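You operate a simulated robot arm through the tools that you are given. There is no shell and no other tool.

Carry out the task below with a simulated robot arm. There is one attempt and no reset: what you move stays moved.

JOB
Iron the cream napkin on three dots, dock the iron and switch off.

It is judged by the outcome, as a careful person would: the job done as asked, and still so three seconds after it is handed in. It fails if anything else is knocked over, pushed out of place, dropped, spilled or broken. Flat cloth is picked up by pressing the open fingertips on it (5 to 10 N) and closing them slowly along it; thin cloth reads only 2 to 8 mm in the jaws.

ROBOT AND FRAMES
A 7-joint arm with a two-finger parallel gripper, fixed in place. Base frame: the origin is on the floor under the middle of its stand, x ahead of it, y to its left, z up. Units: m, degrees, N and s.
It reaches about 1.372 m from its shoulder. Its first joint turns from -149.0 to 149.0 degrees. Payload 3.43 kg.
The tool frame sits at the grasp point between the pads (the TCP): z along the fingers, y along the line on which they close. The tips reach 0.03 m beyond it. Largest opening 0.094 m; finger width 0.028, thickness 0.01; the body of the gripper, 0.05 by 0.096 m, starts 0.055 m behind the TCP.
Orientation is that of the tool frame in the base frame, as a unit quaternion [w, x, y, z]. With the fingers straight down and closing along the base's y, the tool's x points along the base's -x, its y along +y and its z along -z.

CONTROLS
- The arm moves only by the tool servo_tool. Its argument "targets" is a list that holds one entry, the list of rows, each a list of 7 numbers: the shift along the tool's x, y, z in units of 40 mm (1.0 is 40 mm), then the turn, a rotation vector about the tool's x, y, z in units of 6 degrees (1.0 is 6 degrees), then the closure, from 0 (fully open) to 1 (shut). In form: [[[dx, dy, dz, ax, ay, az, claw], ...]]. A call has 1 to 20 rows; each row shifts and turns the commanded pose from where the row before left it, along the tool's axes as they then stand. A call with a number of a shift or a turn outside -1 to 1 is refused whole. A row lasts 0.2 s, in which the tool goes at most 0.05 m and 8.6 degrees; a call with a longer step from one row to the next is refused whole, and so is a gripper value outside its range. A pose out of reach is approached as far as the arm can. The call stops where the force on the tool passes 40 N (or 10 N more than at its start, if that is more) or the arm is blocked; 0.2 s more then pass. The fingers move at their own pace (about 0.045 m/s each) and stop on an object; they squeeze with about 38 N. The grip force told is the motor's: it shows also when the fingers shut on nothing. Time passes only in rows, and 0.2 s behind the last, so rows that do not move let the fingers close. The reply holds the time, the measured pose of the TCP, the force on the tool along the base axes, the opening and the grip force, in the units named above and with some noise, with the torque about the TCP (base axes, N m) and any sound that the robot's microphone picked up.
- Cameras (640 x 400 px; columns grow to the right, rows downward): "scene" is fixed at [0.4005, 0.501, 1.5878]; the picture's right is [1.00, -0.07, 0.00], its down [-0.06, -0.78, -0.62] and it looks along [0.04, 0.62, -0.79] (base axes); focal length 242 px, centre (320, 200). "wrist" rides on the gripper at [0.076, 0.014, -0.102] in the tool frame; the picture's right is [-0.18, 0.98, 0.00], its down [-0.75, -0.14, -0.64] and it looks along [-0.63, -0.12, 0.77] (tool axes); focal length 243 px, centre (320, 200). There is no depth. A picture from a camera that has moved, and an enlarged one, comes with that camera's place and axes in the base frame and with its lens.
- camera(camera): a new picture of that camera. The clock stands still meanwhile.
- zoom(camera, box): a new picture of the part [left, top, right, bottom] of that camera's present view, enlarged. The clock stands still meanwhile.
- close_job(): hands the job in; it is judged then, once.

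Places have to be worked out from the pictures, the camera data and where the tool is seen. Open the gripper and draw the arm clear of the work before you hand the job in, unless the task says otherwise.

The tools are called as a command line: name --argument value ..., lists and objects as JSON in quotes. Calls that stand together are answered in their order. servo_tool: Moves the arm, as the interface text tells. Its arguments: {"type":"object","properties":{"targets":{"type":"array"}},"required":["targets"]} The other tools are called the same way: camera (camera) takes a picture; zoom (camera, box) takes an enlarged picture of a part of a camera's view; close_job () hands the job in.

At the start:

```text
t: 0.0
eef_pos: [0.2326, 0.9603, 1.2049]
tcp_rot: [0.0, 0.0, 1.0, 0.001]
wrist_force: [0.6, -0.1, 0.4]
moment: [-0.01, 0.01, -0.02]
opening: 0.0943
finger_force: 0.0
```

scene: 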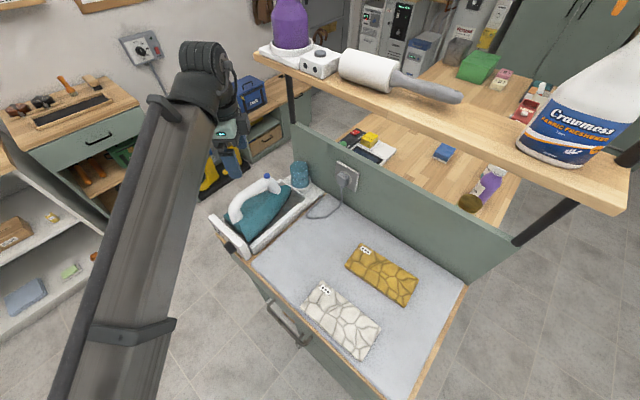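
wrist: 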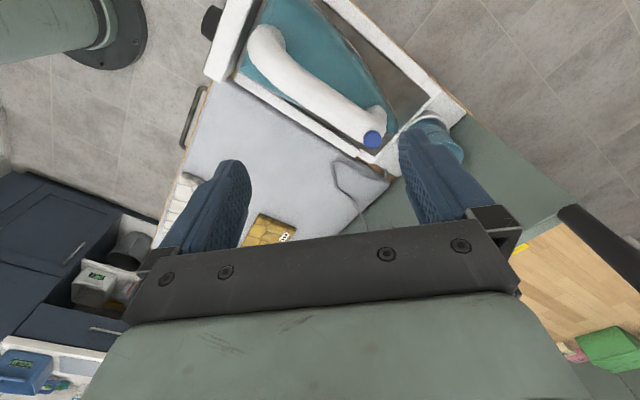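

The scene shows an ironing surface with an iron in a dock, a cream napkin and a mustard one. I'll zoom in on both views to learn about the iron, its dial, and the tags on the napkins.

zoom --camera "scene" --box '[200, 150, 360, 250]'

zoom --camera "scene" --box '[280, 220, 440, 320]'

zoom --camera "scene" --box '[240, 260, 400, 360]'

zoom --camera "scene" --box '[100, 20, 200, 82]'

zoom --camera "wrist" --box '[180, 0, 480, 188]'

```text
4.00 times, centred on (280, 200) of scene
camera zoom: at [0.4005, 0.501, 1.5878], right [1.0, -0.07, 0.0], down [-0.06, -0.78, -0.62], along [0.04, 0.62, -0.79], focal length 968 px, centre (480, 200)
```

zoom: 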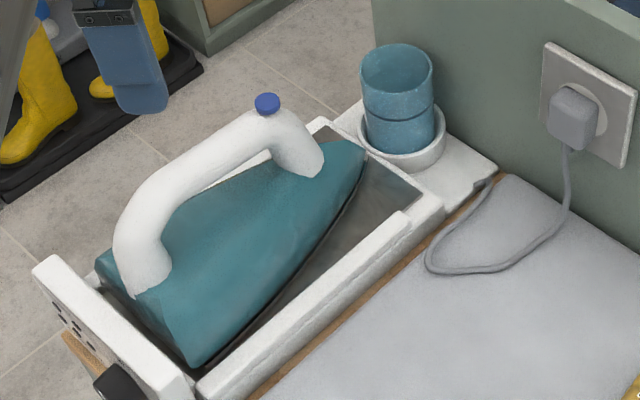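

```text
4.00 times, centred on (360, 270) of scene
camera zoom: at [0.4005, 0.501, 1.5878], right [1.0, -0.07, 0.0], down [-0.06, -0.78, -0.62], along [0.04, 0.62, -0.79], focal length 968 px, centre (160, -80)
```

zoom: 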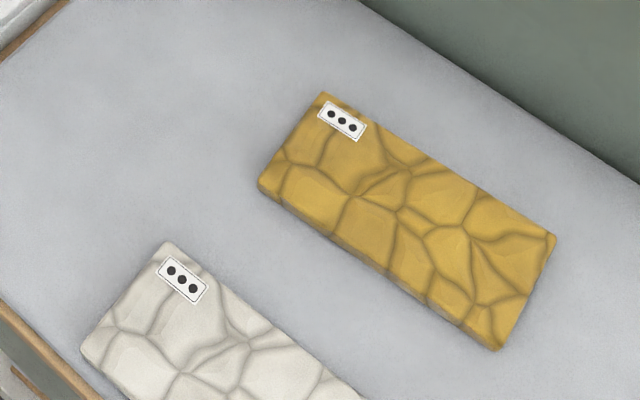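

```text
4.00 times, centred on (320, 310) of scene
camera zoom: at [0.4005, 0.501, 1.5878], right [1.0, -0.07, 0.0], down [-0.06, -0.78, -0.62], along [0.04, 0.62, -0.79], focal length 968 px, centre (320, -240)
```

zoom: 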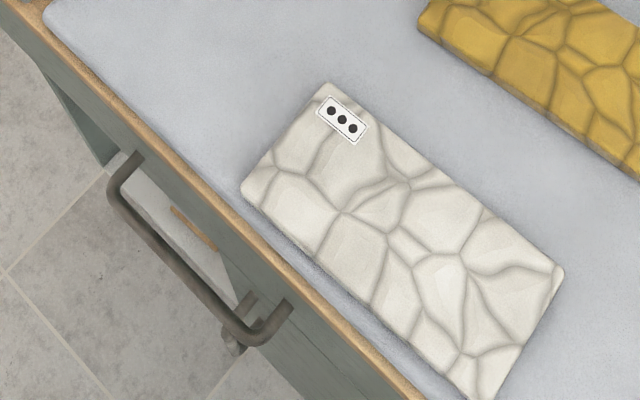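

```text
6.40 times, centred on (150, 51) of scene
camera zoom: at [0.4005, 0.501, 1.5878], right [1.0, -0.07, 0.0], down [-0.06, -0.78, -0.62], along [0.04, 0.62, -0.79], focal length 1548 px, centre (1408, 1154)
```

zoom: 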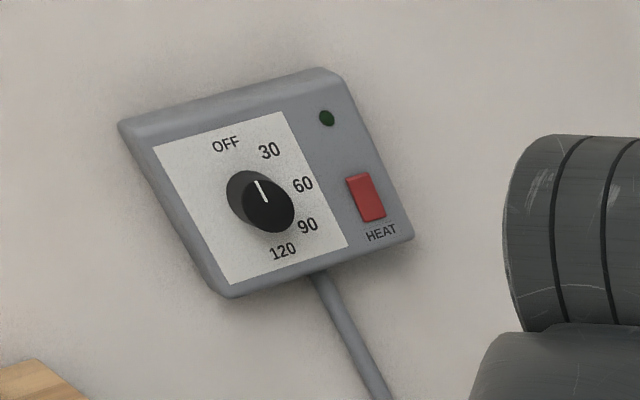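

```text
2.13 times, centred on (330, 94) of wrist
camera zoom: at [0.1573, 0.9738, 1.3071], right [0.18, 0.98, 0.0], down [0.75, -0.14, 0.64], along [0.63, -0.12, -0.77], focal length 516 px, centre (299, 426)
```

zoom: 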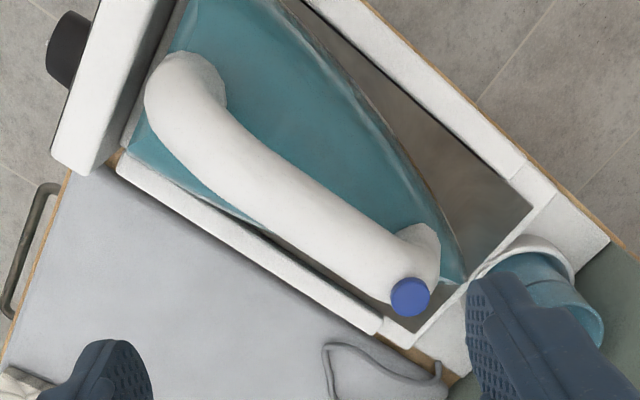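

The blue button on the handle triangulates to about (0.278, 1.005, 1.074), the board surface to z≈0.94, and the dock's front knob to about (0.157, 0.855, 0.965). The cream napkin is centred near (0.456, 0.642), turned about -43°. I'll move the wrist camera in front of the dock and turn it to see the knob.

servo_tool --targets '[[[0.55, -0.71, 0.2, 0, 0, 0, 0], [0.55, -0.71, 0.2, 0, 0, 0, 0], [0.55, -0.71, 0.2, 0, 0, 0, 0], [0.55, -0.71, 0.2, 0, 0, 0, 0], [0.55, -0.71, 0.2, 0, 0, 0, 0], [0.55, -0.71, 0.2, 0, 0, 0, 0], [0, 0, 0, 0, 0, -0.98, 0], [0, 0, 0, 0, 0, -0.98, 0], [0, 0, 0, 0, 0, -0.98, 0], [0, 0, 0, 0, 0, -0.98, 0], [0, 0, 0, 0, 0, -0.98, 0], [0, 0, 0, 0, 0, -0.98, 0], [0, 0, 0, 0, 0, -0.98, 0], [0, 0, 0, 0, 0, -0.98, 0]]]'

camera --camera "wrist"

camera --camera "scene"

```text
t: 3.0
eef_pos: [0.1003, 0.7898, 1.156]
tcp_rot: [-0.001, -0.4, 0.916, 0.0]
wrist_force: [0.5, -0.2, -0.1]
moment: [0.02, 0.0, -0.01]
opening: 0.094
finger_force: 0.1
```

```text
taken
camera wrist: at [0.0394, 0.7429, 1.2591], right [-0.6, 0.8, 0.0], down [0.62, 0.46, 0.64], along [0.52, 0.38, -0.77], focal length 243 px, centre (320, 200)
```

wrist: 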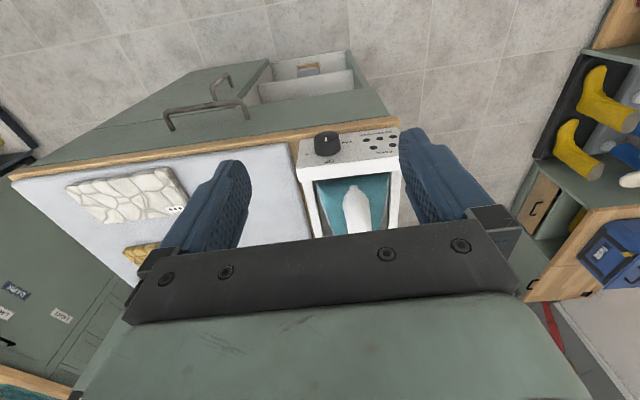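

```text
taken
```

scene: 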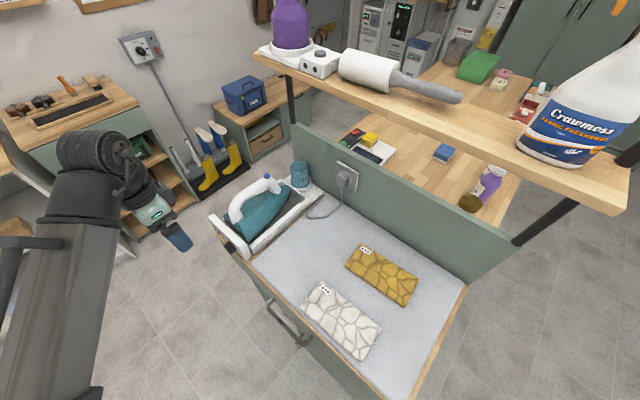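

The yaw of about +47° worked, and the dock's front plate with the knob and dots is visible upside down. I'll zoom in on it.

zoom --camera "wrist" --box '[280, 110, 420, 198]'

zoom --camera "scene" --box '[200, 160, 328, 240]'

zoom --camera "scene" --box '[230, 260, 330, 322]'

```text
4.55 times, centred on (350, 154) of wrist
camera zoom: at [0.0394, 0.7429, 1.2591], right [-0.6, 0.8, 0.0], down [0.62, 0.46, 0.64], along [0.52, 0.38, -0.77], focal length 1103 px, centre (184, 409)
```

zoom: 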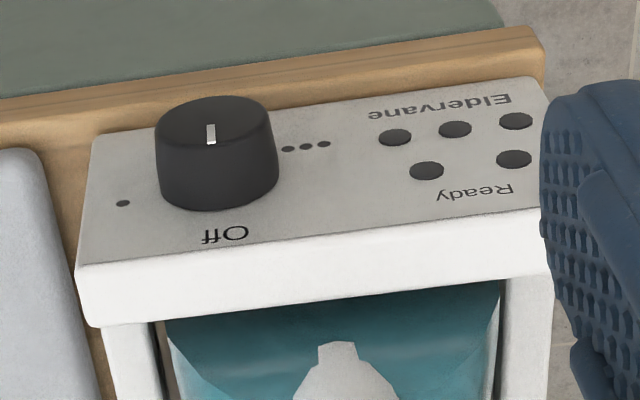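

```text
5.00 times, centred on (264, 200) of scene
camera zoom: at [0.4005, 0.501, 1.5878], right [1.0, -0.07, 0.0], down [-0.06, -0.78, -0.62], along [0.04, 0.62, -0.79], focal length 1210 px, centre (600, 200)
```

zoom: 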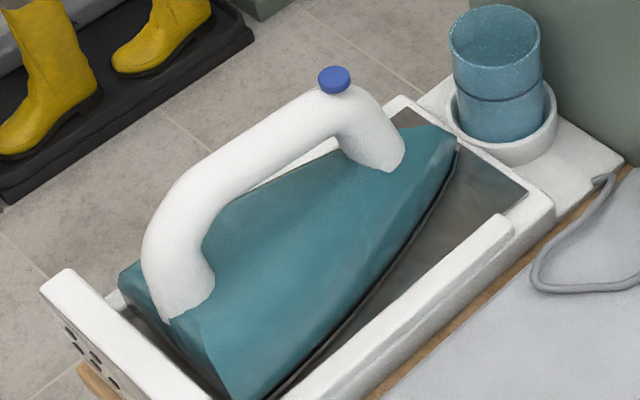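

```text
6.40 times, centred on (280, 291) of scene
camera zoom: at [0.4005, 0.501, 1.5878], right [1.0, -0.07, 0.0], down [-0.06, -0.78, -0.62], along [0.04, 0.62, -0.79], focal length 1548 px, centre (576, -382)
```

zoom: 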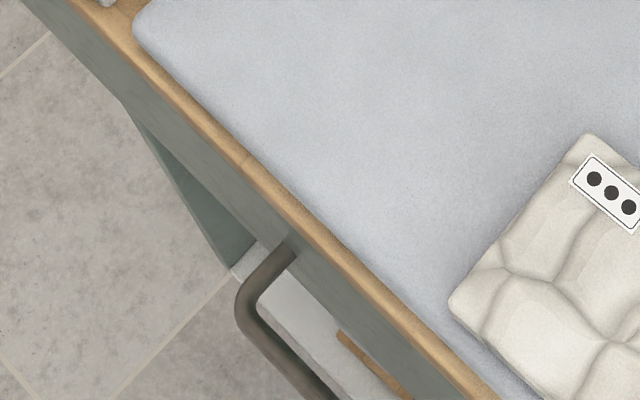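

The knob's white mark appears to point at "Off" (top); one dot is at its right, three dots at its left seen from the front, plus a "Ready" lamp. I need a more frontal view for exact geometry, so I'll lower the tool in front of the table edge and pitch it by 40°.

servo_tool --targets '[[[0, 0, 0.83, 0, 0, 0, 0], [0, 0, 0.83, 0, 0, 0, 0], [0, 0, 0.83, 0, 0, 0, 0], [0, 0, 0.83, 0, 0, 0, 0], [0, 0, 0.83, 0, 0, 0, 0], [0, 0, 0, 0, -0.952, 0, 0], [0, 0, 0, 0, -0.952, 0, 0], [0, 0, 0, 0, -0.952, 0, 0], [0, 0, 0, 0, -0.952, 0, 0], [0, 0, 0, 0, -0.952, 0, 0], [0, 0, 0, 0, -0.952, 0, 0], [0, 0, 0, 0, -0.952, 0, 0]]]'

camera --camera "wrist"

zoom --camera "wrist" --box '[240, 80, 400, 180]'

```text
t: 5.6
eef_pos: [0.1007, 0.7902, 0.9899]
tcp_rot: [0.314, -0.375, 0.861, 0.137]
wrist_force: [0.2, -0.1, 0.7]
moment: [0.02, -0.03, -0.04]
opening: 0.094
finger_force: 0.1
```

```text
taken
camera wrist: at [0.0064, 0.7081, 1.0199], right [-0.62, 0.77, 0.12], down [0.21, 0.02, 0.98], along [0.75, 0.63, -0.18], focal length 243 px, centre (320, 200)
```

wrist: 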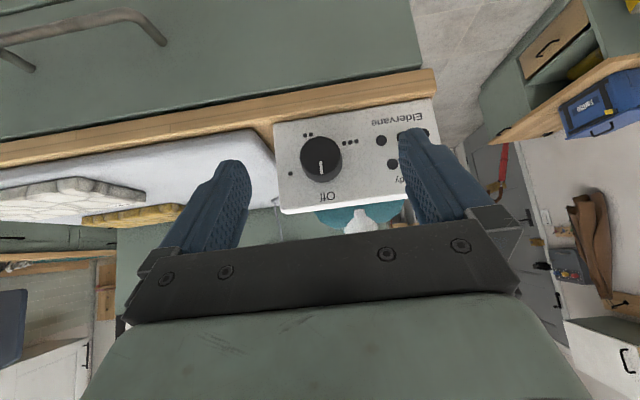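

```text
4.00 times, centred on (320, 130) of wrist
camera zoom: at [0.0064, 0.7081, 1.0199], right [-0.62, 0.77, 0.12], down [0.21, 0.02, 0.98], along [0.75, 0.63, -0.18], focal length 970 px, centre (320, 480)
```

zoom: 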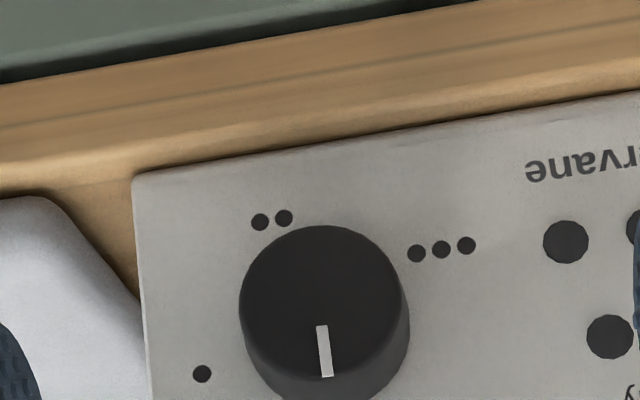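

Now I can see Off, ●, ●●, ●●● arranged around the knob. I'll zoom in tighter to get the angular positions.

zoom --camera "wrist" --box '[264, 110, 392, 214]'

zoom --camera "wrist" --box '[260, 60, 452, 180]'

```text
3.85 times, centred on (328, 162) of wrist
camera zoom: at [0.0064, 0.7081, 1.0199], right [-0.62, 0.77, 0.12], down [0.21, 0.02, 0.98], along [0.75, 0.63, -0.18], focal length 933 px, centre (289, 346)
```

zoom: 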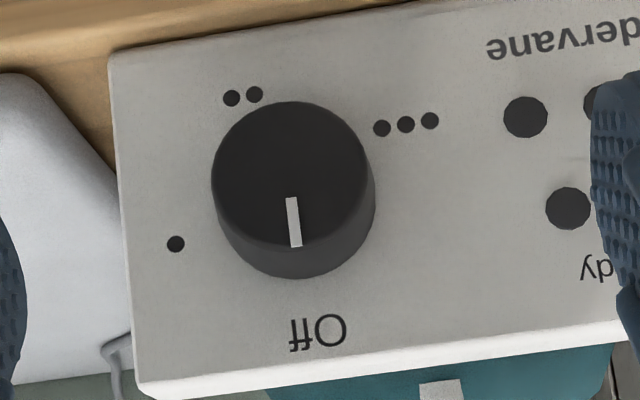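

```text
3.33 times, centred on (356, 120) of wrist
camera zoom: at [0.0064, 0.7081, 1.0199], right [-0.62, 0.77, 0.12], down [0.21, 0.02, 0.98], along [0.75, 0.63, -0.18], focal length 809 px, centre (200, 467)
```

zoom: 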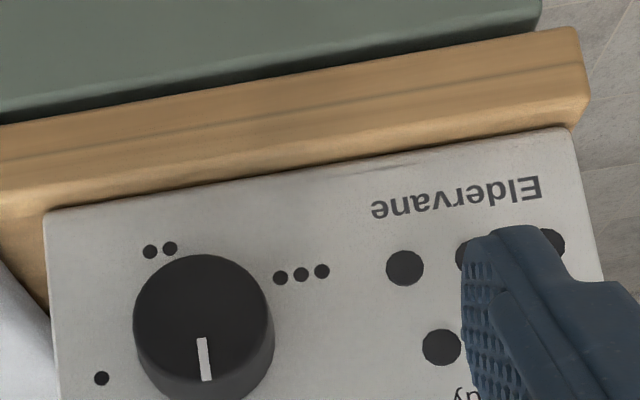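

The panel is vertical, and the labels sit at about 0° (Off), 80°, 160° and 240° clockwise (three dots). The knob base is near (0.169, 0.852, 0.946), about 36 mm across and 21 mm tall. I'll pitch the tool until it points horizontally at the panel and check alignment from there.

servo_tool --targets '[[[0, 0, 0, 0, -0.926, 0, 0.1], [0, 0, 0, 0, -0.926, 0, 0.2], [0, 0, 0, 0, -0.926, 0, 0.3], [0, 0, 0, 0, -0.926, 0, 0.4], [0, 0, 0, 0, -0.926, 0, 0.4], [0, 0, 0, 0, -0.926, 0, 0.4], [0, 0, 0, 0, -0.926, 0, 0.4], [0, 0, 0, 0, -0.926, 0, 0.4], [0, 0, 0, 0, -0.926, 0, 0.4], [0, 0, 0, 0.27, 0, 0, 0.4], [0, 0, 0, 0, 0, 0, 0.4]]]'

camera --camera "wrist"

camera --camera "scene"

```text
t: 8.0
eef_pos: [0.0996, 0.7901, 0.9903]
tcp_rot: [0.652, -0.273, 0.652, 0.273]
wrist_force: [0.5, 0.1, -1.0]
moment: [0.02, 0.03, 0.02]
opening: 0.0564
finger_force: 0.0
```

```text
taken
camera wrist: at [0.0191, 0.726, 0.9143], right [-0.7, 0.69, 0.18], down [-0.35, -0.56, 0.75], along [0.62, 0.46, 0.63], focal length 243 px, centre (320, 200)
```

wrist: 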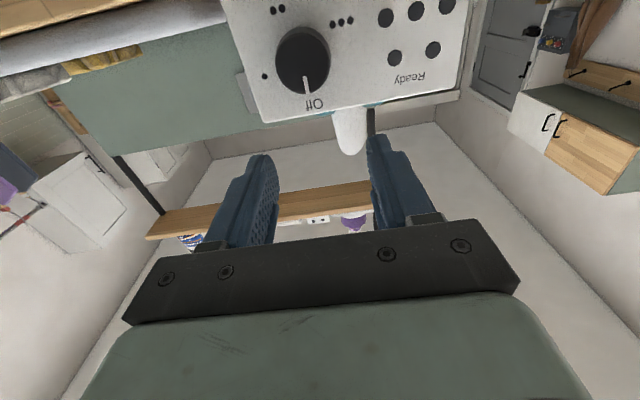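

```text
taken
```

scene: 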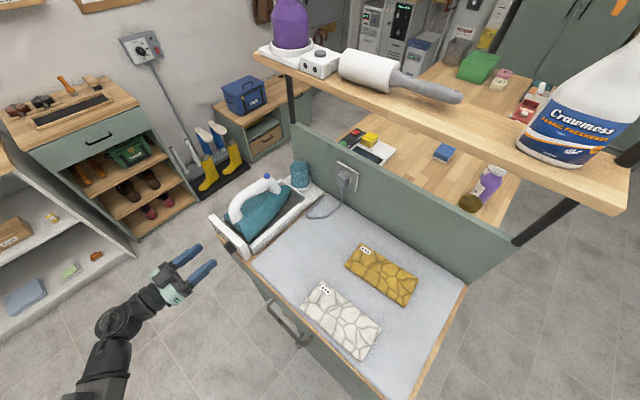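

The tool now points horizontally at the panel, at z=0.990. I'll zoom in on the knob to refine its position by triangulating with the previous views.

zoom --camera "wrist" --box '[240, 0, 400, 110]'

zoom --camera "wrist" --box '[360, 0, 480, 90]'

```text
3.64 times, centred on (320, 55) of wrist
camera zoom: at [0.0191, 0.726, 0.9143], right [-0.7, 0.69, 0.18], down [-0.35, -0.56, 0.75], along [0.62, 0.46, 0.63], focal length 882 px, centre (320, 727)
```

zoom: 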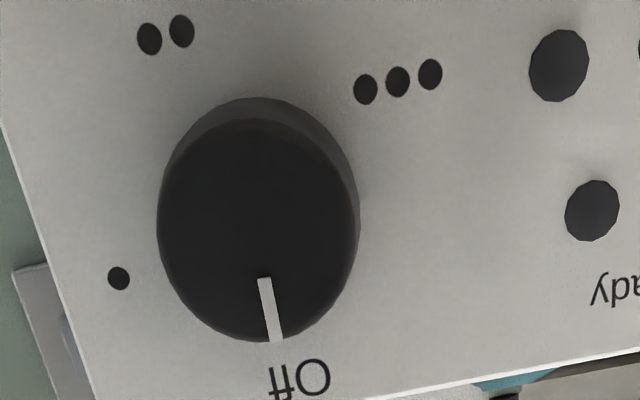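

```text
4.44 times, centred on (420, 45) of wrist
camera zoom: at [0.0191, 0.726, 0.9143], right [-0.7, 0.69, 0.18], down [-0.35, -0.56, 0.75], along [0.62, 0.46, 0.63], focal length 1078 px, centre (-124, 889)
```

zoom: 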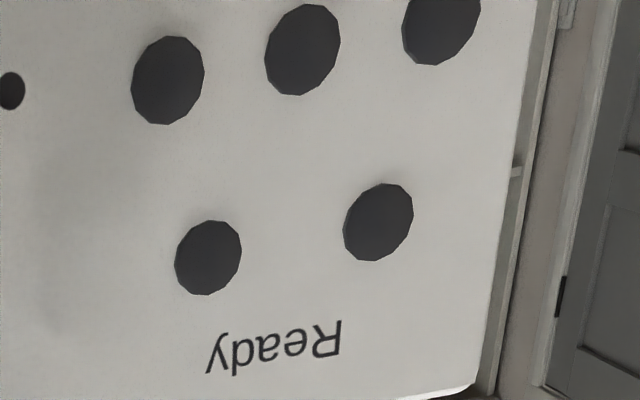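

Triangulation gives the knob's face centre at (0.155, 0.840, 0.945). I'll lower to that height, roll -60° so I can turn clockwise, and then look before advancing.

servo_tool --targets '[[[0.566, -0.055, 0, 0, 0, 0, 0.4], [0.566, -0.055, 0, 0, 0, 0, 0.4], [0, 0, 0, 0, 0, -1, 0.4], [0, 0, 0, 0, 0, -1, 0.4], [0, 0, 0, 0, 0, -1, 0.4], [0, 0, 0, 0, 0, -1, 0.4], [0, 0, 0, 0, 0, -1, 0.4], [0, 0, 0, 0, 0, -1, 0.4], [0, 0, 0, 0, 0, -1, 0.4], [0, 0, 0, 0, 0, -1, 0.4], [0, 0, 0, 0, 0, -1, 0.4], [0, 0, 0, 0, 0, -1, 0.4]]]'

camera --camera "wrist"

camera --camera "scene"

```text
t: 10.6
eef_pos: [0.1038, 0.7869, 0.9448]
tcp_rot: [0.701, -0.563, 0.428, -0.09]
wrist_force: [-0.7, -0.4, 0.3]
moment: [-0.02, -0.02, -0.03]
opening: 0.0565
finger_force: 0.1
```

```text
taken
camera wrist: at [0.0747, 0.6716, 0.8949], right [-0.46, 0.46, -0.76], down [-0.87, -0.05, 0.5], along [0.19, 0.89, 0.42], focal length 243 px, centre (320, 200)
```

wrist: 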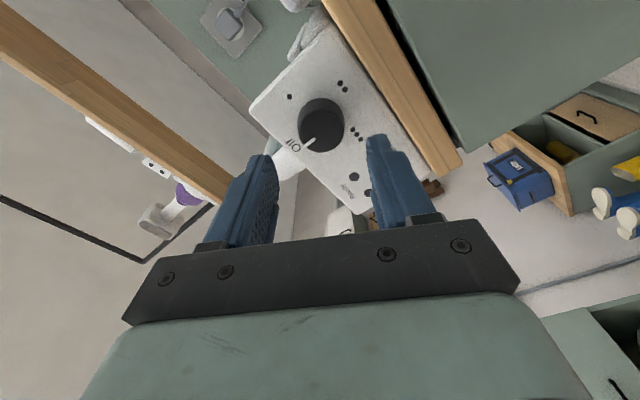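

```text
taken
```

scene: 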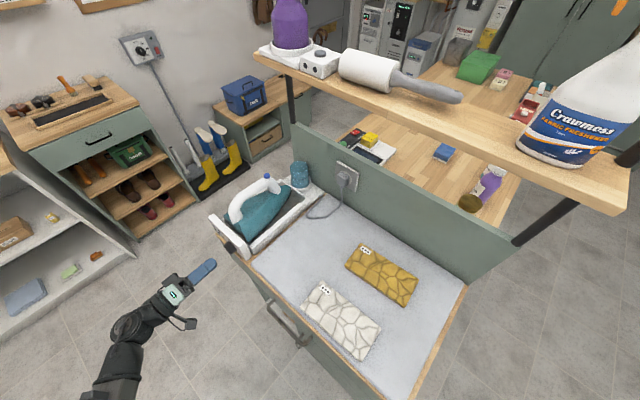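

The roll went through and the knob sits centred between the fingers. I'll advance about 60 mm so the tips straddle the knob, then check before closing.

servo_tool --targets '[[[0, 0, 0.38, 0, 0, 0, 0.4], [0, 0, 0.38, 0, 0, 0, 0.4], [0, 0, 0.38, 0, 0, 0, 0.4], [0, 0, 0.3, 0, 0, 0, 0.4]]]'

camera --camera "wrist"

zoom --camera "scene" --box '[160, 180, 288, 260]'

```text
t: 11.6
eef_pos: [0.1444, 0.8276, 0.9458]
tcp_rot: [0.702, -0.562, 0.429, -0.089]
wrist_force: [-0.6, 0.5, 0.4]
moment: [0.0, 0.0, -0.02]
opening: 0.0563
finger_force: 0.1
```

```text
taken
camera wrist: at [0.1155, 0.7126, 0.895], right [-0.46, 0.46, -0.76], down [-0.87, -0.05, 0.5], along [0.19, 0.89, 0.42], focal length 243 px, centre (320, 200)
```

wrist: 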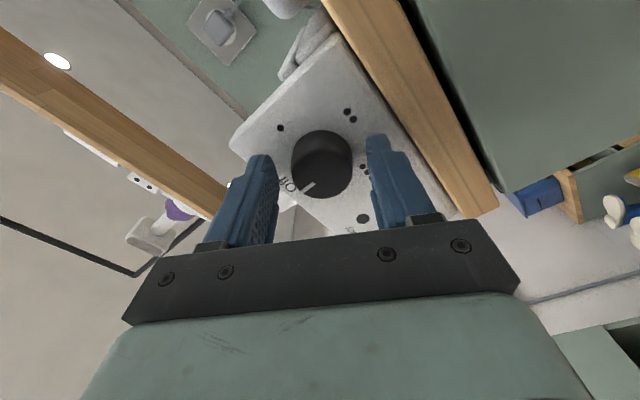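

```text
5.00 times, centred on (224, 220) of scene
camera zoom: at [0.4005, 0.501, 1.5878], right [1.0, -0.07, 0.0], down [-0.06, -0.78, -0.62], along [0.04, 0.62, -0.79], focal length 1210 px, centre (800, 100)
```

zoom: 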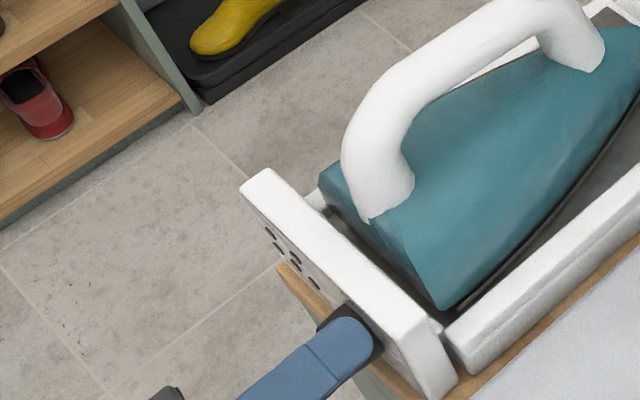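

The knob sits centred between the fingertips. I'll close on it now.

servo_tool --targets '[[[0, 0, 0, 0, 0, 0, 0.6], [0, 0, 0, 0, 0, 0, 0.8], [0, 0, 0, 0, 0, 0, 1.0], [0, 0, 0, 0, 0, 0, 1.0], [0, 0, 0, 0, 0, 0, 1.0]]]'

camera --camera "wrist"

```text
t: 12.8
eef_pos: [0.1451, 0.8272, 0.9426]
tcp_rot: [0.701, -0.563, 0.428, -0.089]
wrist_force: [-2.3, 2.8, -9.0]
moment: [-0.21, 0.14, 0.43]
opening: 0.0367
finger_force: 44.9
```

```text
taken
camera wrist: at [0.1152, 0.7128, 0.8945], right [-0.46, 0.46, -0.76], down [-0.86, -0.05, 0.5], along [0.19, 0.89, 0.42], focal length 243 px, centre (320, 200)
```

wrist: 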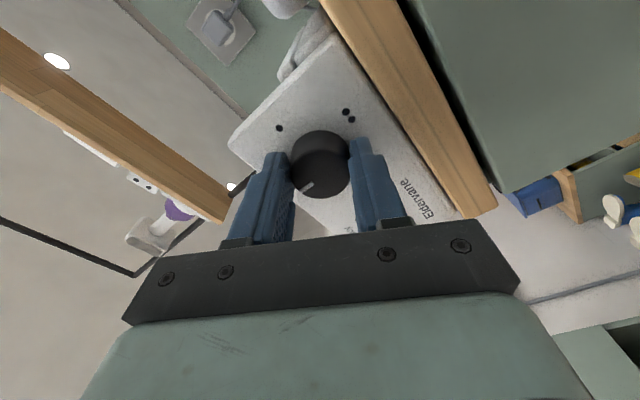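

Gripped at 36.7 mm with a small side load of about 9.6 N along +y, which suggests the knob centre is ~3 mm off my axis. I'll correct that shift and turn 60° clockwise first.

servo_tool --targets '[[[0, 0.09, 0, 0, 0, 0, 1.0], [0, 0, 0, 0, 0, 0, 1.0], [0, 0, 0, 0, 0, 0.7, 1.0], [0, 0, 0, 0, 0, 0.7, 1.0], [0, 0, 0, 0, 0, 0.7, 1.0], [0, 0, 0, 0, 0, 0.7, 1.0], [0, 0, 0, 0, 0, 0.7, 1.0], [0, 0, 0, 0, 0, 0.7, 1.0], [0, 0, 0, 0, 0, 0.7, 1.0]]]'

camera --camera "wrist"

```text
t: 14.8
eef_pos: [0.144, 0.8287, 0.9426]
tcp_rot: [0.703, -0.434, 0.557, 0.091]
wrist_force: [16.7, -2.0, 33.9]
moment: [0.69, -0.58, -0.28]
opening: 0.0367
finger_force: 44.5
```

```text
taken
camera wrist: at [0.0917, 0.7361, 0.8704], right [-0.67, 0.66, -0.34], down [-0.64, -0.27, 0.72], along [0.38, 0.7, 0.61], focal length 243 px, centre (320, 200)
```

wrist: 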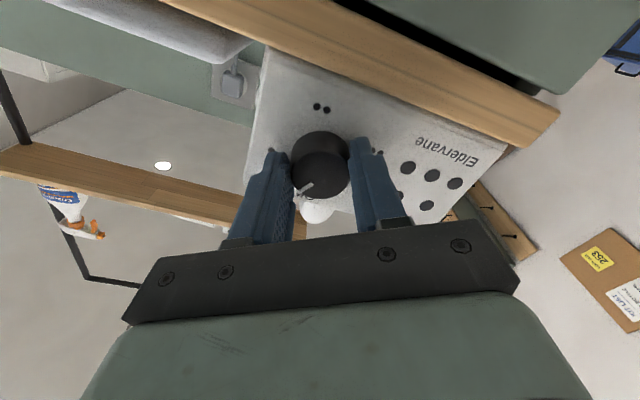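

The knob is turning with the gripper (pointer moved along), but the side load has risen to ~38 N, so my shift over-corrected. I'll hold still one row to see how the force settles.

servo_tool --targets '[[[0, 0, 0, 0, 0, 0, 1.0]]]'

```text
t: 15.2
eef_pos: [0.1426, 0.8286, 0.9434]
tcp_rot: [0.703, -0.434, 0.556, 0.09]
wrist_force: [17.4, -2.3, 33.6]
moment: [0.75, -0.63, -0.26]
opening: 0.0366
finger_force: 44.7
```

The force holds steady, so the command persists. I'll relieve it by moving a little along the direction the knob pushes (-y, -x, -z) and read the change.

servo_tool --targets '[[[-0.03, -0.04, -0.01, 0, 0, 0, 1.0], [0, 0, 0, 0, 0, 0, 1.0]]]'

```text
t: 15.8
eef_pos: [0.1435, 0.8275, 0.9435]
tcp_rot: [0.701, -0.436, 0.557, 0.091]
wrist_force: [14.6, -5.0, 14.9]
moment: [1.01, -0.97, -0.02]
opening: 0.0366
finger_force: 45.0
```

That relieved roughly half (about 10 N/mm stiffness). I'll make one more relief step of the same kind.

servo_tool --targets '[[[-0.015, -0.04, -0.015, 0, 0, 0, 1.0], [0, 0, 0, 0, 0, 0, 1.0]]]'

```text
t: 16.4
eef_pos: [0.1441, 0.8278, 0.9437]
tcp_rot: [0.7, -0.435, 0.558, 0.092]
wrist_force: [9.9, 0.7, -2.7]
moment: [0.11, -0.1, -0.11]
opening: 0.0365
finger_force: 45.0
```

Loads are down to about 10 N. I'll continue turning clockwise in smaller chunks.

servo_tool --targets '[[[0, -0.01, -0.01, 0, 0, 0.7, 1.0], [0, 0, 0, 0, 0, 0.7, 1.0], [0, 0, 0, 0, 0, 0.7, 1.0], [0, 0, 0, 0, 0, 0.7, 1.0], [0, 0, 0, 0, 0, 0.7, 1.0], [0, 0, 0, 0, 0, 0, 1.0]]]'

zoom --camera "wrist" --box '[220, 60, 480, 240]'

```text
t: 17.8
eef_pos: [0.1428, 0.8293, 0.9438]
tcp_rot: [0.671, -0.327, 0.628, 0.219]
wrist_force: [6.6, 14.9, -26.4]
moment: [-0.41, 0.32, 0.17]
opening: 0.0366
finger_force: 44.8
```

```text
2.22 times, centred on (350, 150) of wrist
camera zoom: at [0.0711, 0.7553, 0.8665], right [-0.71, 0.7, 0.02], down [-0.44, -0.47, 0.77], along [0.55, 0.54, 0.64], focal length 539 px, centre (253, 311)
```

zoom: 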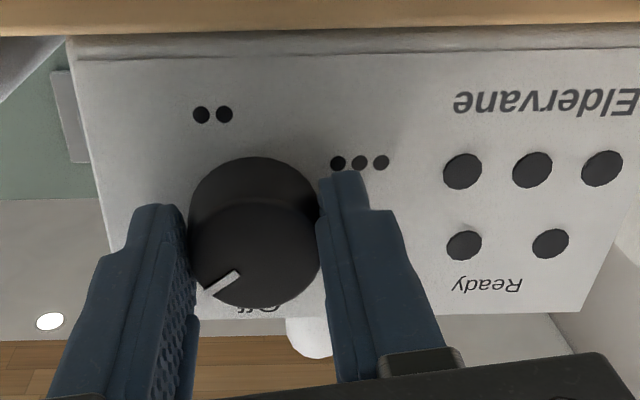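

The pointer is turning toward one dot as intended (63° so far). I'll relieve the x load and keep turning.

servo_tool --targets '[[[0.05, 0.02, 0.02, 0, 0, 0, 1.0], [0, 0, 0, 0, 0, 0.7, 1.0], [0, 0, 0, 0, 0, 0.7, 1.0], [0, 0, 0, 0, 0, 0.7, 1.0], [0, 0, 0, 0, 0, 0, 1.0]]]'

zoom --camera "scene" --box '[200, 160, 328, 240]'

```text
t: 19.0
eef_pos: [0.1429, 0.8271, 0.9425]
tcp_rot: [0.645, -0.257, 0.658, 0.291]
wrist_force: [-10.9, 17.8, -2.1]
moment: [0.53, -0.61, 0.29]
opening: 0.0365
finger_force: 45.3
```

```text
5.00 times, centred on (264, 200) of scene
camera zoom: at [0.4005, 0.501, 1.5878], right [1.0, -0.07, 0.0], down [-0.06, -0.78, -0.62], along [0.04, 0.62, -0.79], focal length 1210 px, centre (600, 200)
```

zoom: 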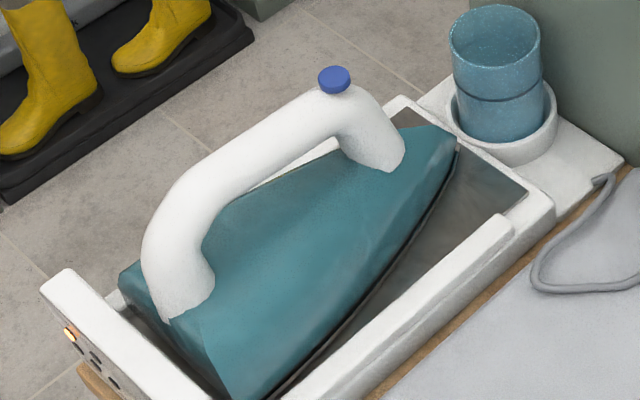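

The dock hasn't moved, and a lamp on the panel lit up as the knob reached one dot. I'll relieve the +y load and continue toward +120° of total turn.

servo_tool --targets '[[[0, 0.045, 0, 0, 0, 0, 1.0], [0, 0, 0, 0, 0, 0.7, 1.0], [0, 0, 0, 0, 0, 0.7, 1.0], [0, 0, 0, 0, 0, 0.7, 1.0], [0, 0, 0, 0, 0, 0, 1.0]]]'

zoom --camera "wrist" --box '[220, 40, 520, 240]'

```text
t: 20.2
eef_pos: [0.1423, 0.8288, 0.9439]
tcp_rot: [0.609, -0.181, 0.684, 0.36]
wrist_force: [-4.9, 3.8, -7.3]
moment: [0.17, -0.15, 0.04]
opening: 0.0364
finger_force: 45.6
```

```text
2.00 times, centred on (370, 140) of wrist
camera zoom: at [0.0469, 0.7793, 0.8743], right [-0.64, 0.63, 0.44], down [-0.21, -0.7, 0.69], along [0.74, 0.35, 0.58], focal length 485 px, centre (220, 320)
```

zoom: 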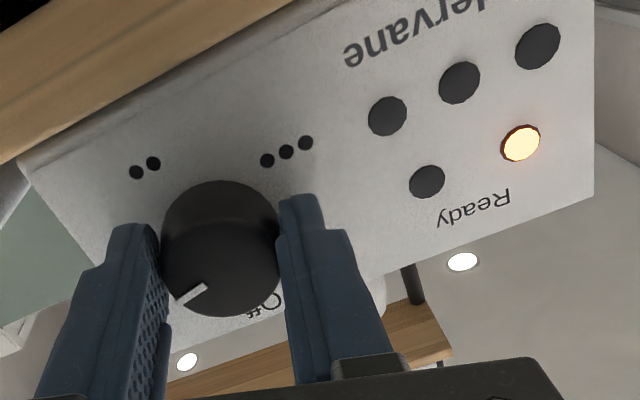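

Orange heating lamp on. Total turn so far is about 76° (each 0.7 row is 4.2°); loads are small, so I'll continue.

servo_tool --targets '[[[0, 0, 0, 0, 0, 0.8, 1.0], [0, 0, 0, 0, 0, 0.8, 1.0], [0, 0, 0, 0, 0, 0.8, 1.0], [0, 0, 0, 0, 0, 0.8, 1.0], [0, 0, 0, 0, 0, 0.8, 1.0], [0, 0, 0, 0, 0, 0, 1.0]]]'

```text
t: 21.6
eef_pos: [0.1419, 0.8289, 0.9426]
tcp_rot: [0.521, -0.036, 0.706, 0.478]
wrist_force: [-3.6, 12.3, 2.1]
moment: [0.35, -0.41, -0.07]
opening: 0.0364
finger_force: 44.9
```

Loads are fine. Another 24° brings it to about 124°, after which I'll regrasp.

servo_tool --targets '[[[0, 0.015, 0, 0, 0, 0.8, 1.0], [0, 0, 0, 0, 0, 0.8, 1.0], [0, 0, 0, 0, 0, 0.8, 1.0], [0, 0, 0, 0, 0, 0.8, 1.0], [0, 0, 0, 0, 0, 0.8, 1.0], [0, 0, 0, 0, 0, 0, 1.0]]]'

zoom --camera "wrist" --box '[220, 40, 520, 240]'

```text
t: 23.0
eef_pos: [0.1417, 0.8297, 0.9427]
tcp_rot: [0.411, 0.111, 0.698, 0.576]
wrist_force: [0.4, 23.9, 19.6]
moment: [0.62, -0.68, -0.22]
opening: 0.0364
finger_force: 45.4
```

```text
2.00 times, centred on (370, 140) of wrist
camera zoom: at [0.0175, 0.8081, 0.9233], right [-0.2, 0.19, 0.96], down [0.08, -0.98, 0.21], along [0.98, 0.11, 0.18], focal length 485 px, centre (220, 320)
```

zoom: 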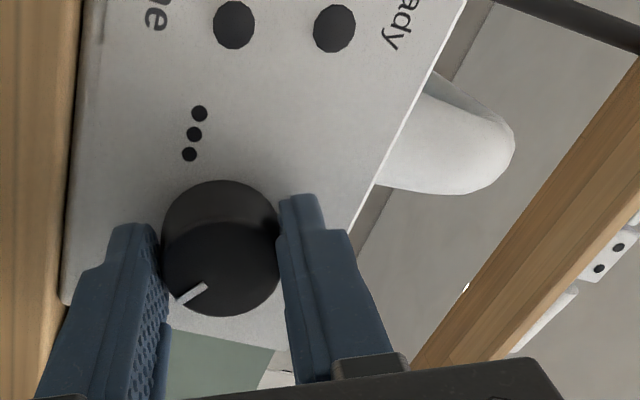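

The knob should now be at about 124°. I'll open slightly, back off 45 mm, and check the pointer.

servo_tool --targets '[[[0, 0, 0, 0, 0, 0, 0.5], [0, 0, 0, 0, 0, 0, 0.45], [0, 0, 0, 0, 0, 0, 0.45], [0, 0, -0.37, 0, 0, 0, 0.45], [0, 0, -0.37, 0, 0, 0, 0.45], [0, 0, -0.37, 0, 0, 0, 0.45], [0, 0, 0, 0, 0, 0, 0.45]]]'

zoom --camera "wrist" --box '[200, 20, 500, 220]'

```text
t: 24.6
eef_pos: [0.1079, 0.797, 0.9444]
tcp_rot: [0.41, 0.112, 0.698, 0.576]
wrist_force: [-0.5, -0.5, -0.4]
moment: [0.05, -0.01, 0.05]
opening: 0.0516
finger_force: 0.0
```

```text
2.00 times, centred on (350, 120) of wrist
camera zoom: at [-0.0152, 0.7765, 0.923], right [-0.19, 0.19, 0.96], down [0.07, -0.98, 0.21], along [0.98, 0.11, 0.17], focal length 485 px, centre (260, 360)
```

zoom: 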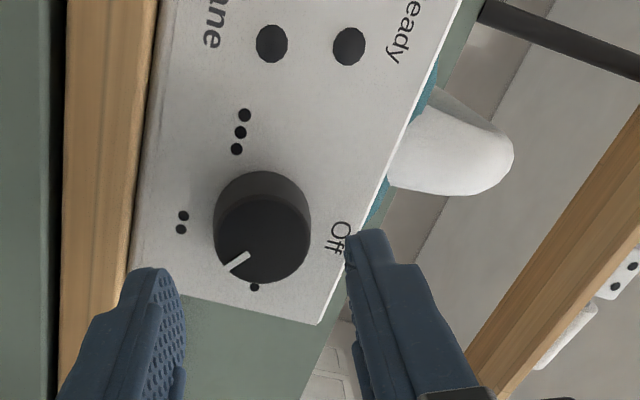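

Pointer sits midway between one and two dots (~120°), as planned. I'll roll back 124° clear of the knob and recentre on its axis.

servo_tool --targets '[[[0, 0, 0, 0, 0, -1, 0.42], [0, 0, 0, 0, 0, -1, 0.42], [0, 0, 0, 0, 0, -1, 0.42], [0, 0, 0, 0, 0, -1, 0.42], [0, 0, 0, 0, 0, -1, 0.42], [0, 0, 0, 0, 0, -1, 0.42], [0, 0, 0, 0, 0, -1, 0.42], [0, 0, 0, 0, 0, -1, 0.42], [0, 0, 0, 0, 0, -1, 0.42], [0, 0, 0, 0, 0, -1, 0.42], [0, 0, 0, 0, 0, -1, 0.42], [0, 0, 0, 0, 0, -1, 0.42], [0, 0, 0, 0, 0, -1, 0.42], [0, 0, 0, 0, 0, -1, 0.42], [0, 0, 0, 0, 0, -1, 0.42], [0, 0, 0, 0, 0, -1, 0.42], [0, 0, 0, 0, 0, -1, 0.42], [0, 0, 0, 0, 0, -1, 0.42], [0, 0, 0, 0, 0, -1, 0.42], [0.083, 0, 0, 0, 0, -1, 0.42]]]'

camera --camera "wrist"

```text
t: 28.8
eef_pos: [0.1117, 0.7955, 0.9407]
tcp_rot: [0.704, -0.549, 0.445, -0.068]
wrist_force: [0.1, -0.4, -0.7]
moment: [0.03, 0.0, -0.01]
opening: 0.0547
finger_force: 0.0
```

```text
taken
camera wrist: at [0.0809, 0.6828, 0.8877], right [-0.5, 0.49, -0.72], down [-0.84, -0.07, 0.53], along [0.21, 0.87, 0.45], focal length 243 px, centre (320, 200)
```

wrist: 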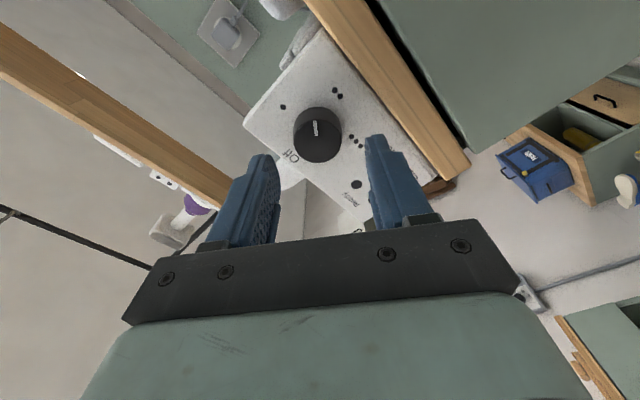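

Roll is back at about -56°. The knob looks ~2 mm above my axis, so I'll nudge up, advance 49 mm and close.

servo_tool --targets '[[[-0.025, -0.043, 0.2, 0, 0, 0, 0.42], [0, 0, 0.35, 0, 0, 0, 0.42], [0, 0, 0.35, 0, 0, 0, 0.42], [0, 0, 0.32, 0, 0, 0, 0.42], [0, 0, 0, 0, 0, 0, 0.55], [0, 0, 0, 0, 0, 0, 0.65], [0, 0, 0, 0, 0, 0, 1.0], [0, 0, 0, 0, 0, 0, 1.0], [0, 0, 0, 0, 0, 0, 1.0]]]'

zoom --camera "wrist" --box '[220, 60, 460, 220]'

```text
t: 30.8
eef_pos: [0.1452, 0.8284, 0.9441]
tcp_rot: [0.705, -0.548, 0.446, -0.068]
wrist_force: [9.9, 2.5, 10.5]
moment: [0.26, -0.22, -0.17]
opening: 0.0374
finger_force: 45.0
```

```text
2.50 times, centred on (340, 140) of wrist
camera zoom: at [0.1143, 0.7166, 0.8903], right [-0.5, 0.49, -0.72], down [-0.84, -0.07, 0.53], along [0.21, 0.87, 0.45], focal length 606 px, centre (270, 350)
```

zoom: 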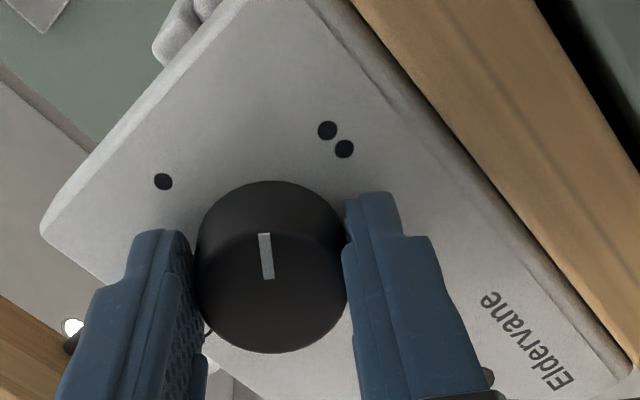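

Gripped again; pointer is midway between one and two dots. I'll relieve the -y load and turn on clockwise.

servo_tool --targets '[[[0, -0.025, 0, 0, 0, 0, 1.0], [0, 0, 0, 0, 0, 0.8, 1.0], [0, 0, 0, 0, 0, 0.8, 1.0], [0, 0, 0, 0, 0, 0.8, 1.0], [0, 0, 0, 0, 0, 0.8, 1.0], [0, 0, 0, 0, 0, 0.8, 1.0], [0, 0, 0, 0, 0, 0, 1.0]]]'

```text
t: 32.4
eef_pos: [0.1451, 0.8286, 0.9434]
tcp_rot: [0.702, -0.446, 0.549, 0.082]
wrist_force: [-24.4, -21.5, -11.4]
moment: [0.15, -0.15, 0.92]
opening: 0.037
finger_force: 44.8
```

There's now a ~32 N axial push away from the panel, so I'll back the command off by ~3 mm axially and continue.

servo_tool --targets '[[[0, 0, -0.06, 0, 0, 0, 1.0], [0, 0, 0, 0, 0, 0, 1.0]]]'

```text
t: 33.0
eef_pos: [0.1454, 0.829, 0.943]
tcp_rot: [0.702, -0.444, 0.55, 0.08]
wrist_force: [-11.5, -4.0, -16.8]
moment: [-0.21, 0.17, 0.73]
opening: 0.0374
finger_force: 45.1
```

Better. One more relief and continue the turn.

servo_tool --targets '[[[0.025, 0.03, -0.02, 0, 0, 0, 1.0], [0, 0, 0, 0, 0, 0.8, 1.0], [0, 0, 0, 0, 0, 0.8, 1.0], [0, 0, 0, 0, 0, 0.8, 1.0], [0, 0, 0, 0, 0, 0.8, 1.0], [0, 0, 0, 0, 0, 0, 1.0]]]'

zoom --camera "wrist" --box '[220, 40, 520, 240]'

```text
t: 34.4
eef_pos: [0.1445, 0.8301, 0.943]
tcp_rot: [0.68, -0.347, 0.616, 0.196]
wrist_force: [9.1, 31.4, 15.6]
moment: [0.28, -0.31, 0.51]
opening: 0.0367
finger_force: 45.3
```

```text
2.00 times, centred on (370, 140) of wrist
camera zoom: at [0.0762, 0.7532, 0.8656], right [-0.71, 0.7, -0.04], down [-0.47, -0.43, 0.77], along [0.52, 0.57, 0.64], focal length 485 px, centre (220, 320)
```

zoom: 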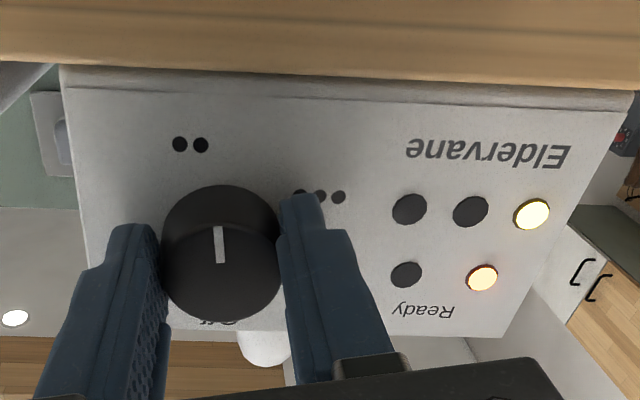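

Now at about two dots; a first temperature-level lamp is lit along with the heating lamp. I'll relieve and turn further.

servo_tool --targets '[[[-0.03, 0.025, 0.05, 0, 0, 0, 1.0], [0, 0, 0, 0, 0, 0, 1.0]]]'

```text
t: 35.0
eef_pos: [0.1435, 0.8297, 0.9419]
tcp_rot: [0.679, -0.346, 0.617, 0.196]
wrist_force: [-6.2, 1.7, -0.6]
moment: [0.76, -0.78, 0.65]
opening: 0.0371
finger_force: 44.9
```

Loads have relaxed. Continue turning clockwise by ~24°.

servo_tool --targets '[[[0, 0, 0, 0, 0, 0.8, 1.0], [0, 0, 0, 0, 0, 0.8, 1.0], [0, 0, 0, 0, 0, 0.8, 1.0], [0, 0, 0, 0, 0, 0.8, 1.0], [0, 0, 0, 0, 0, 0.8, 1.0], [0, 0, 0, 0, 0, 0, 1.0]]]'

zoom --camera "wrist" --box '[220, 40, 520, 240]'

```text
t: 36.4
eef_pos: [0.1444, 0.8292, 0.9424]
tcp_rot: [0.622, -0.212, 0.675, 0.335]
wrist_force: [-21.9, -11.0, -20.6]
moment: [-0.3, 0.27, 0.02]
opening: 0.0372
finger_force: 44.4
```

```text
2.00 times, centred on (370, 140) of wrist
camera zoom: at [0.0526, 0.7761, 0.8713], right [-0.66, 0.65, 0.37], down [-0.25, -0.65, 0.71], along [0.71, 0.38, 0.6], focal length 485 px, centre (220, 320)
```

zoom: 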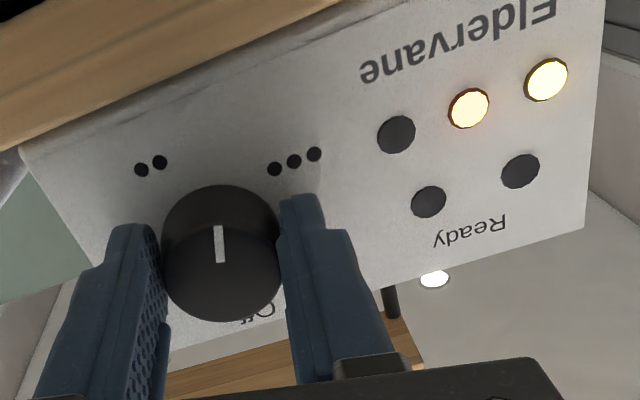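

Now about 187°, with two level lamps lit. I'll relieve the load (x, -z) and continue toward three dots.

servo_tool --targets '[[[0.045, 0.005, -0.04, 0, 0, 0, 1.0], [0, 0, 0, 0, 0, 0.8, 1.0], [0, 0, 0, 0, 0, 0.8, 1.0], [0, 0, 0, 0, 0, 0.8, 1.0], [0, 0, 0, 0, 0, 0.8, 1.0], [0, 0, 0, 0, 0, 0, 1.0]]]'

zoom --camera "wrist" --box '[220, 40, 520, 240]'

```text
t: 37.8
eef_pos: [0.1434, 0.8316, 0.9427]
tcp_rot: [0.559, -0.096, 0.699, 0.435]
wrist_force: [-4.9, 23.7, 12.8]
moment: [0.82, -0.88, 0.15]
opening: 0.037
finger_force: 45.3
```

```text
2.00 times, centred on (370, 140) of wrist
camera zoom: at [0.0366, 0.7921, 0.8843], right [-0.54, 0.53, 0.65], down [-0.09, -0.81, 0.58], along [0.83, 0.25, 0.49], focal length 485 px, centre (220, 320)
```

zoom: 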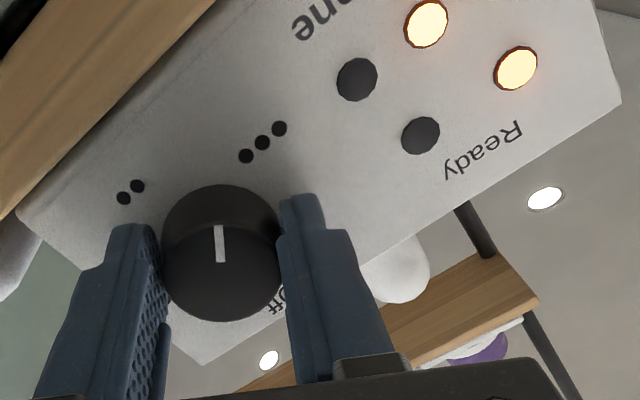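

Heating lamp is on again as it climbs to the third level. Relieve and turn ~19° more.

servo_tool --targets '[[[0, 0.045, 0.02, 0, 0, 0, 1.0], [0, 0, 0, 0, 0, 0.8, 1.0], [0, 0, 0, 0, 0, 0.8, 1.0], [0, 0, 0, 0, 0, 0.8, 1.0], [0, 0, 0, 0, 0, 0.8, 1.0], [0, 0, 0, 0, 0, 0, 1.0]]]'

zoom --camera "wrist" --box '[220, 40, 520, 240]'

```text
t: 39.2
eef_pos: [0.1435, 0.8308, 0.9437]
tcp_rot: [0.479, 0.023, 0.707, 0.521]
wrist_force: [-14.5, 8.9, 8.3]
moment: [0.47, -0.52, 0.11]
opening: 0.0371
finger_force: 44.6
```

```text
2.00 times, centred on (370, 140) of wrist
camera zoom: at [0.0241, 0.8041, 0.9051], right [-0.36, 0.35, 0.86], down [0.02, -0.92, 0.38], along [0.93, 0.16, 0.32], focal length 485 px, centre (220, 320)
```

zoom: 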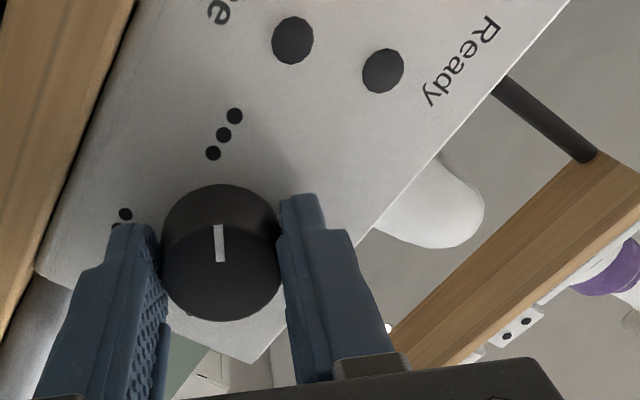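

Pointer is nearly on the three dots. I'll relieve a bit and turn another ~12°.

servo_tool --targets '[[[0, 0.025, -0.01, 0, 0, 0, 1.0], [0, 0, 0, 0, 0, 0.7, 1.0], [0, 0, 0, 0, 0, 0.7, 1.0], [0, 0, 0, 0, 0, 0.6, 1.0], [0, 0, 0, 0, 0, 0, 1.0]]]'

zoom --camera "wrist" --box '[220, 40, 520, 240]'

camera --camera "wrist"

```text
t: 40.4
eef_pos: [0.1446, 0.8306, 0.9436]
tcp_rot: [0.423, 0.098, 0.7, 0.567]
wrist_force: [-6.9, -7.5, 2.1]
moment: [-0.37, -0.65, -0.09]
opening: 0.037
finger_force: 45.2
```

```text
2.00 times, centred on (370, 140) of wrist
camera zoom: at [0.0195, 0.8088, 0.9206], right [-0.22, 0.22, 0.95], down [0.07, -0.97, 0.24], along [0.97, 0.12, 0.2], focal length 485 px, centre (220, 320)
```

zoom: 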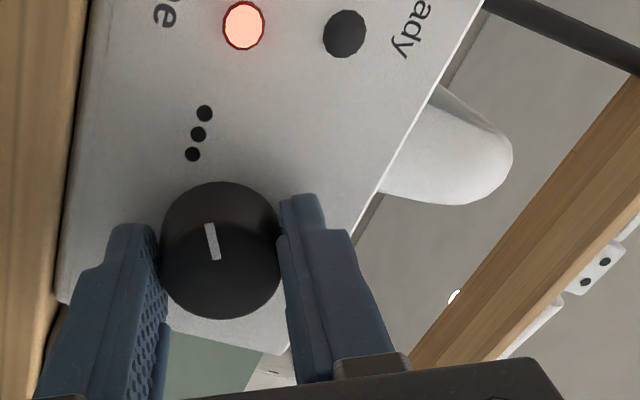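

```text
taken
camera wrist: at [0.0195, 0.8088, 0.9206], right [-0.22, 0.22, 0.95], down [0.07, -0.97, 0.24], along [0.97, 0.12, 0.2], focal length 243 px, centre (320, 200)
```

wrist: 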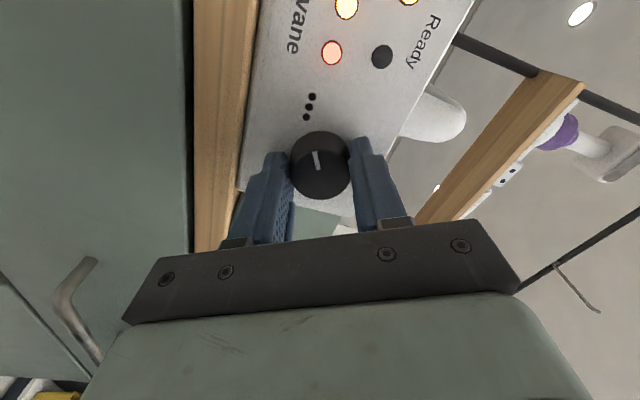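

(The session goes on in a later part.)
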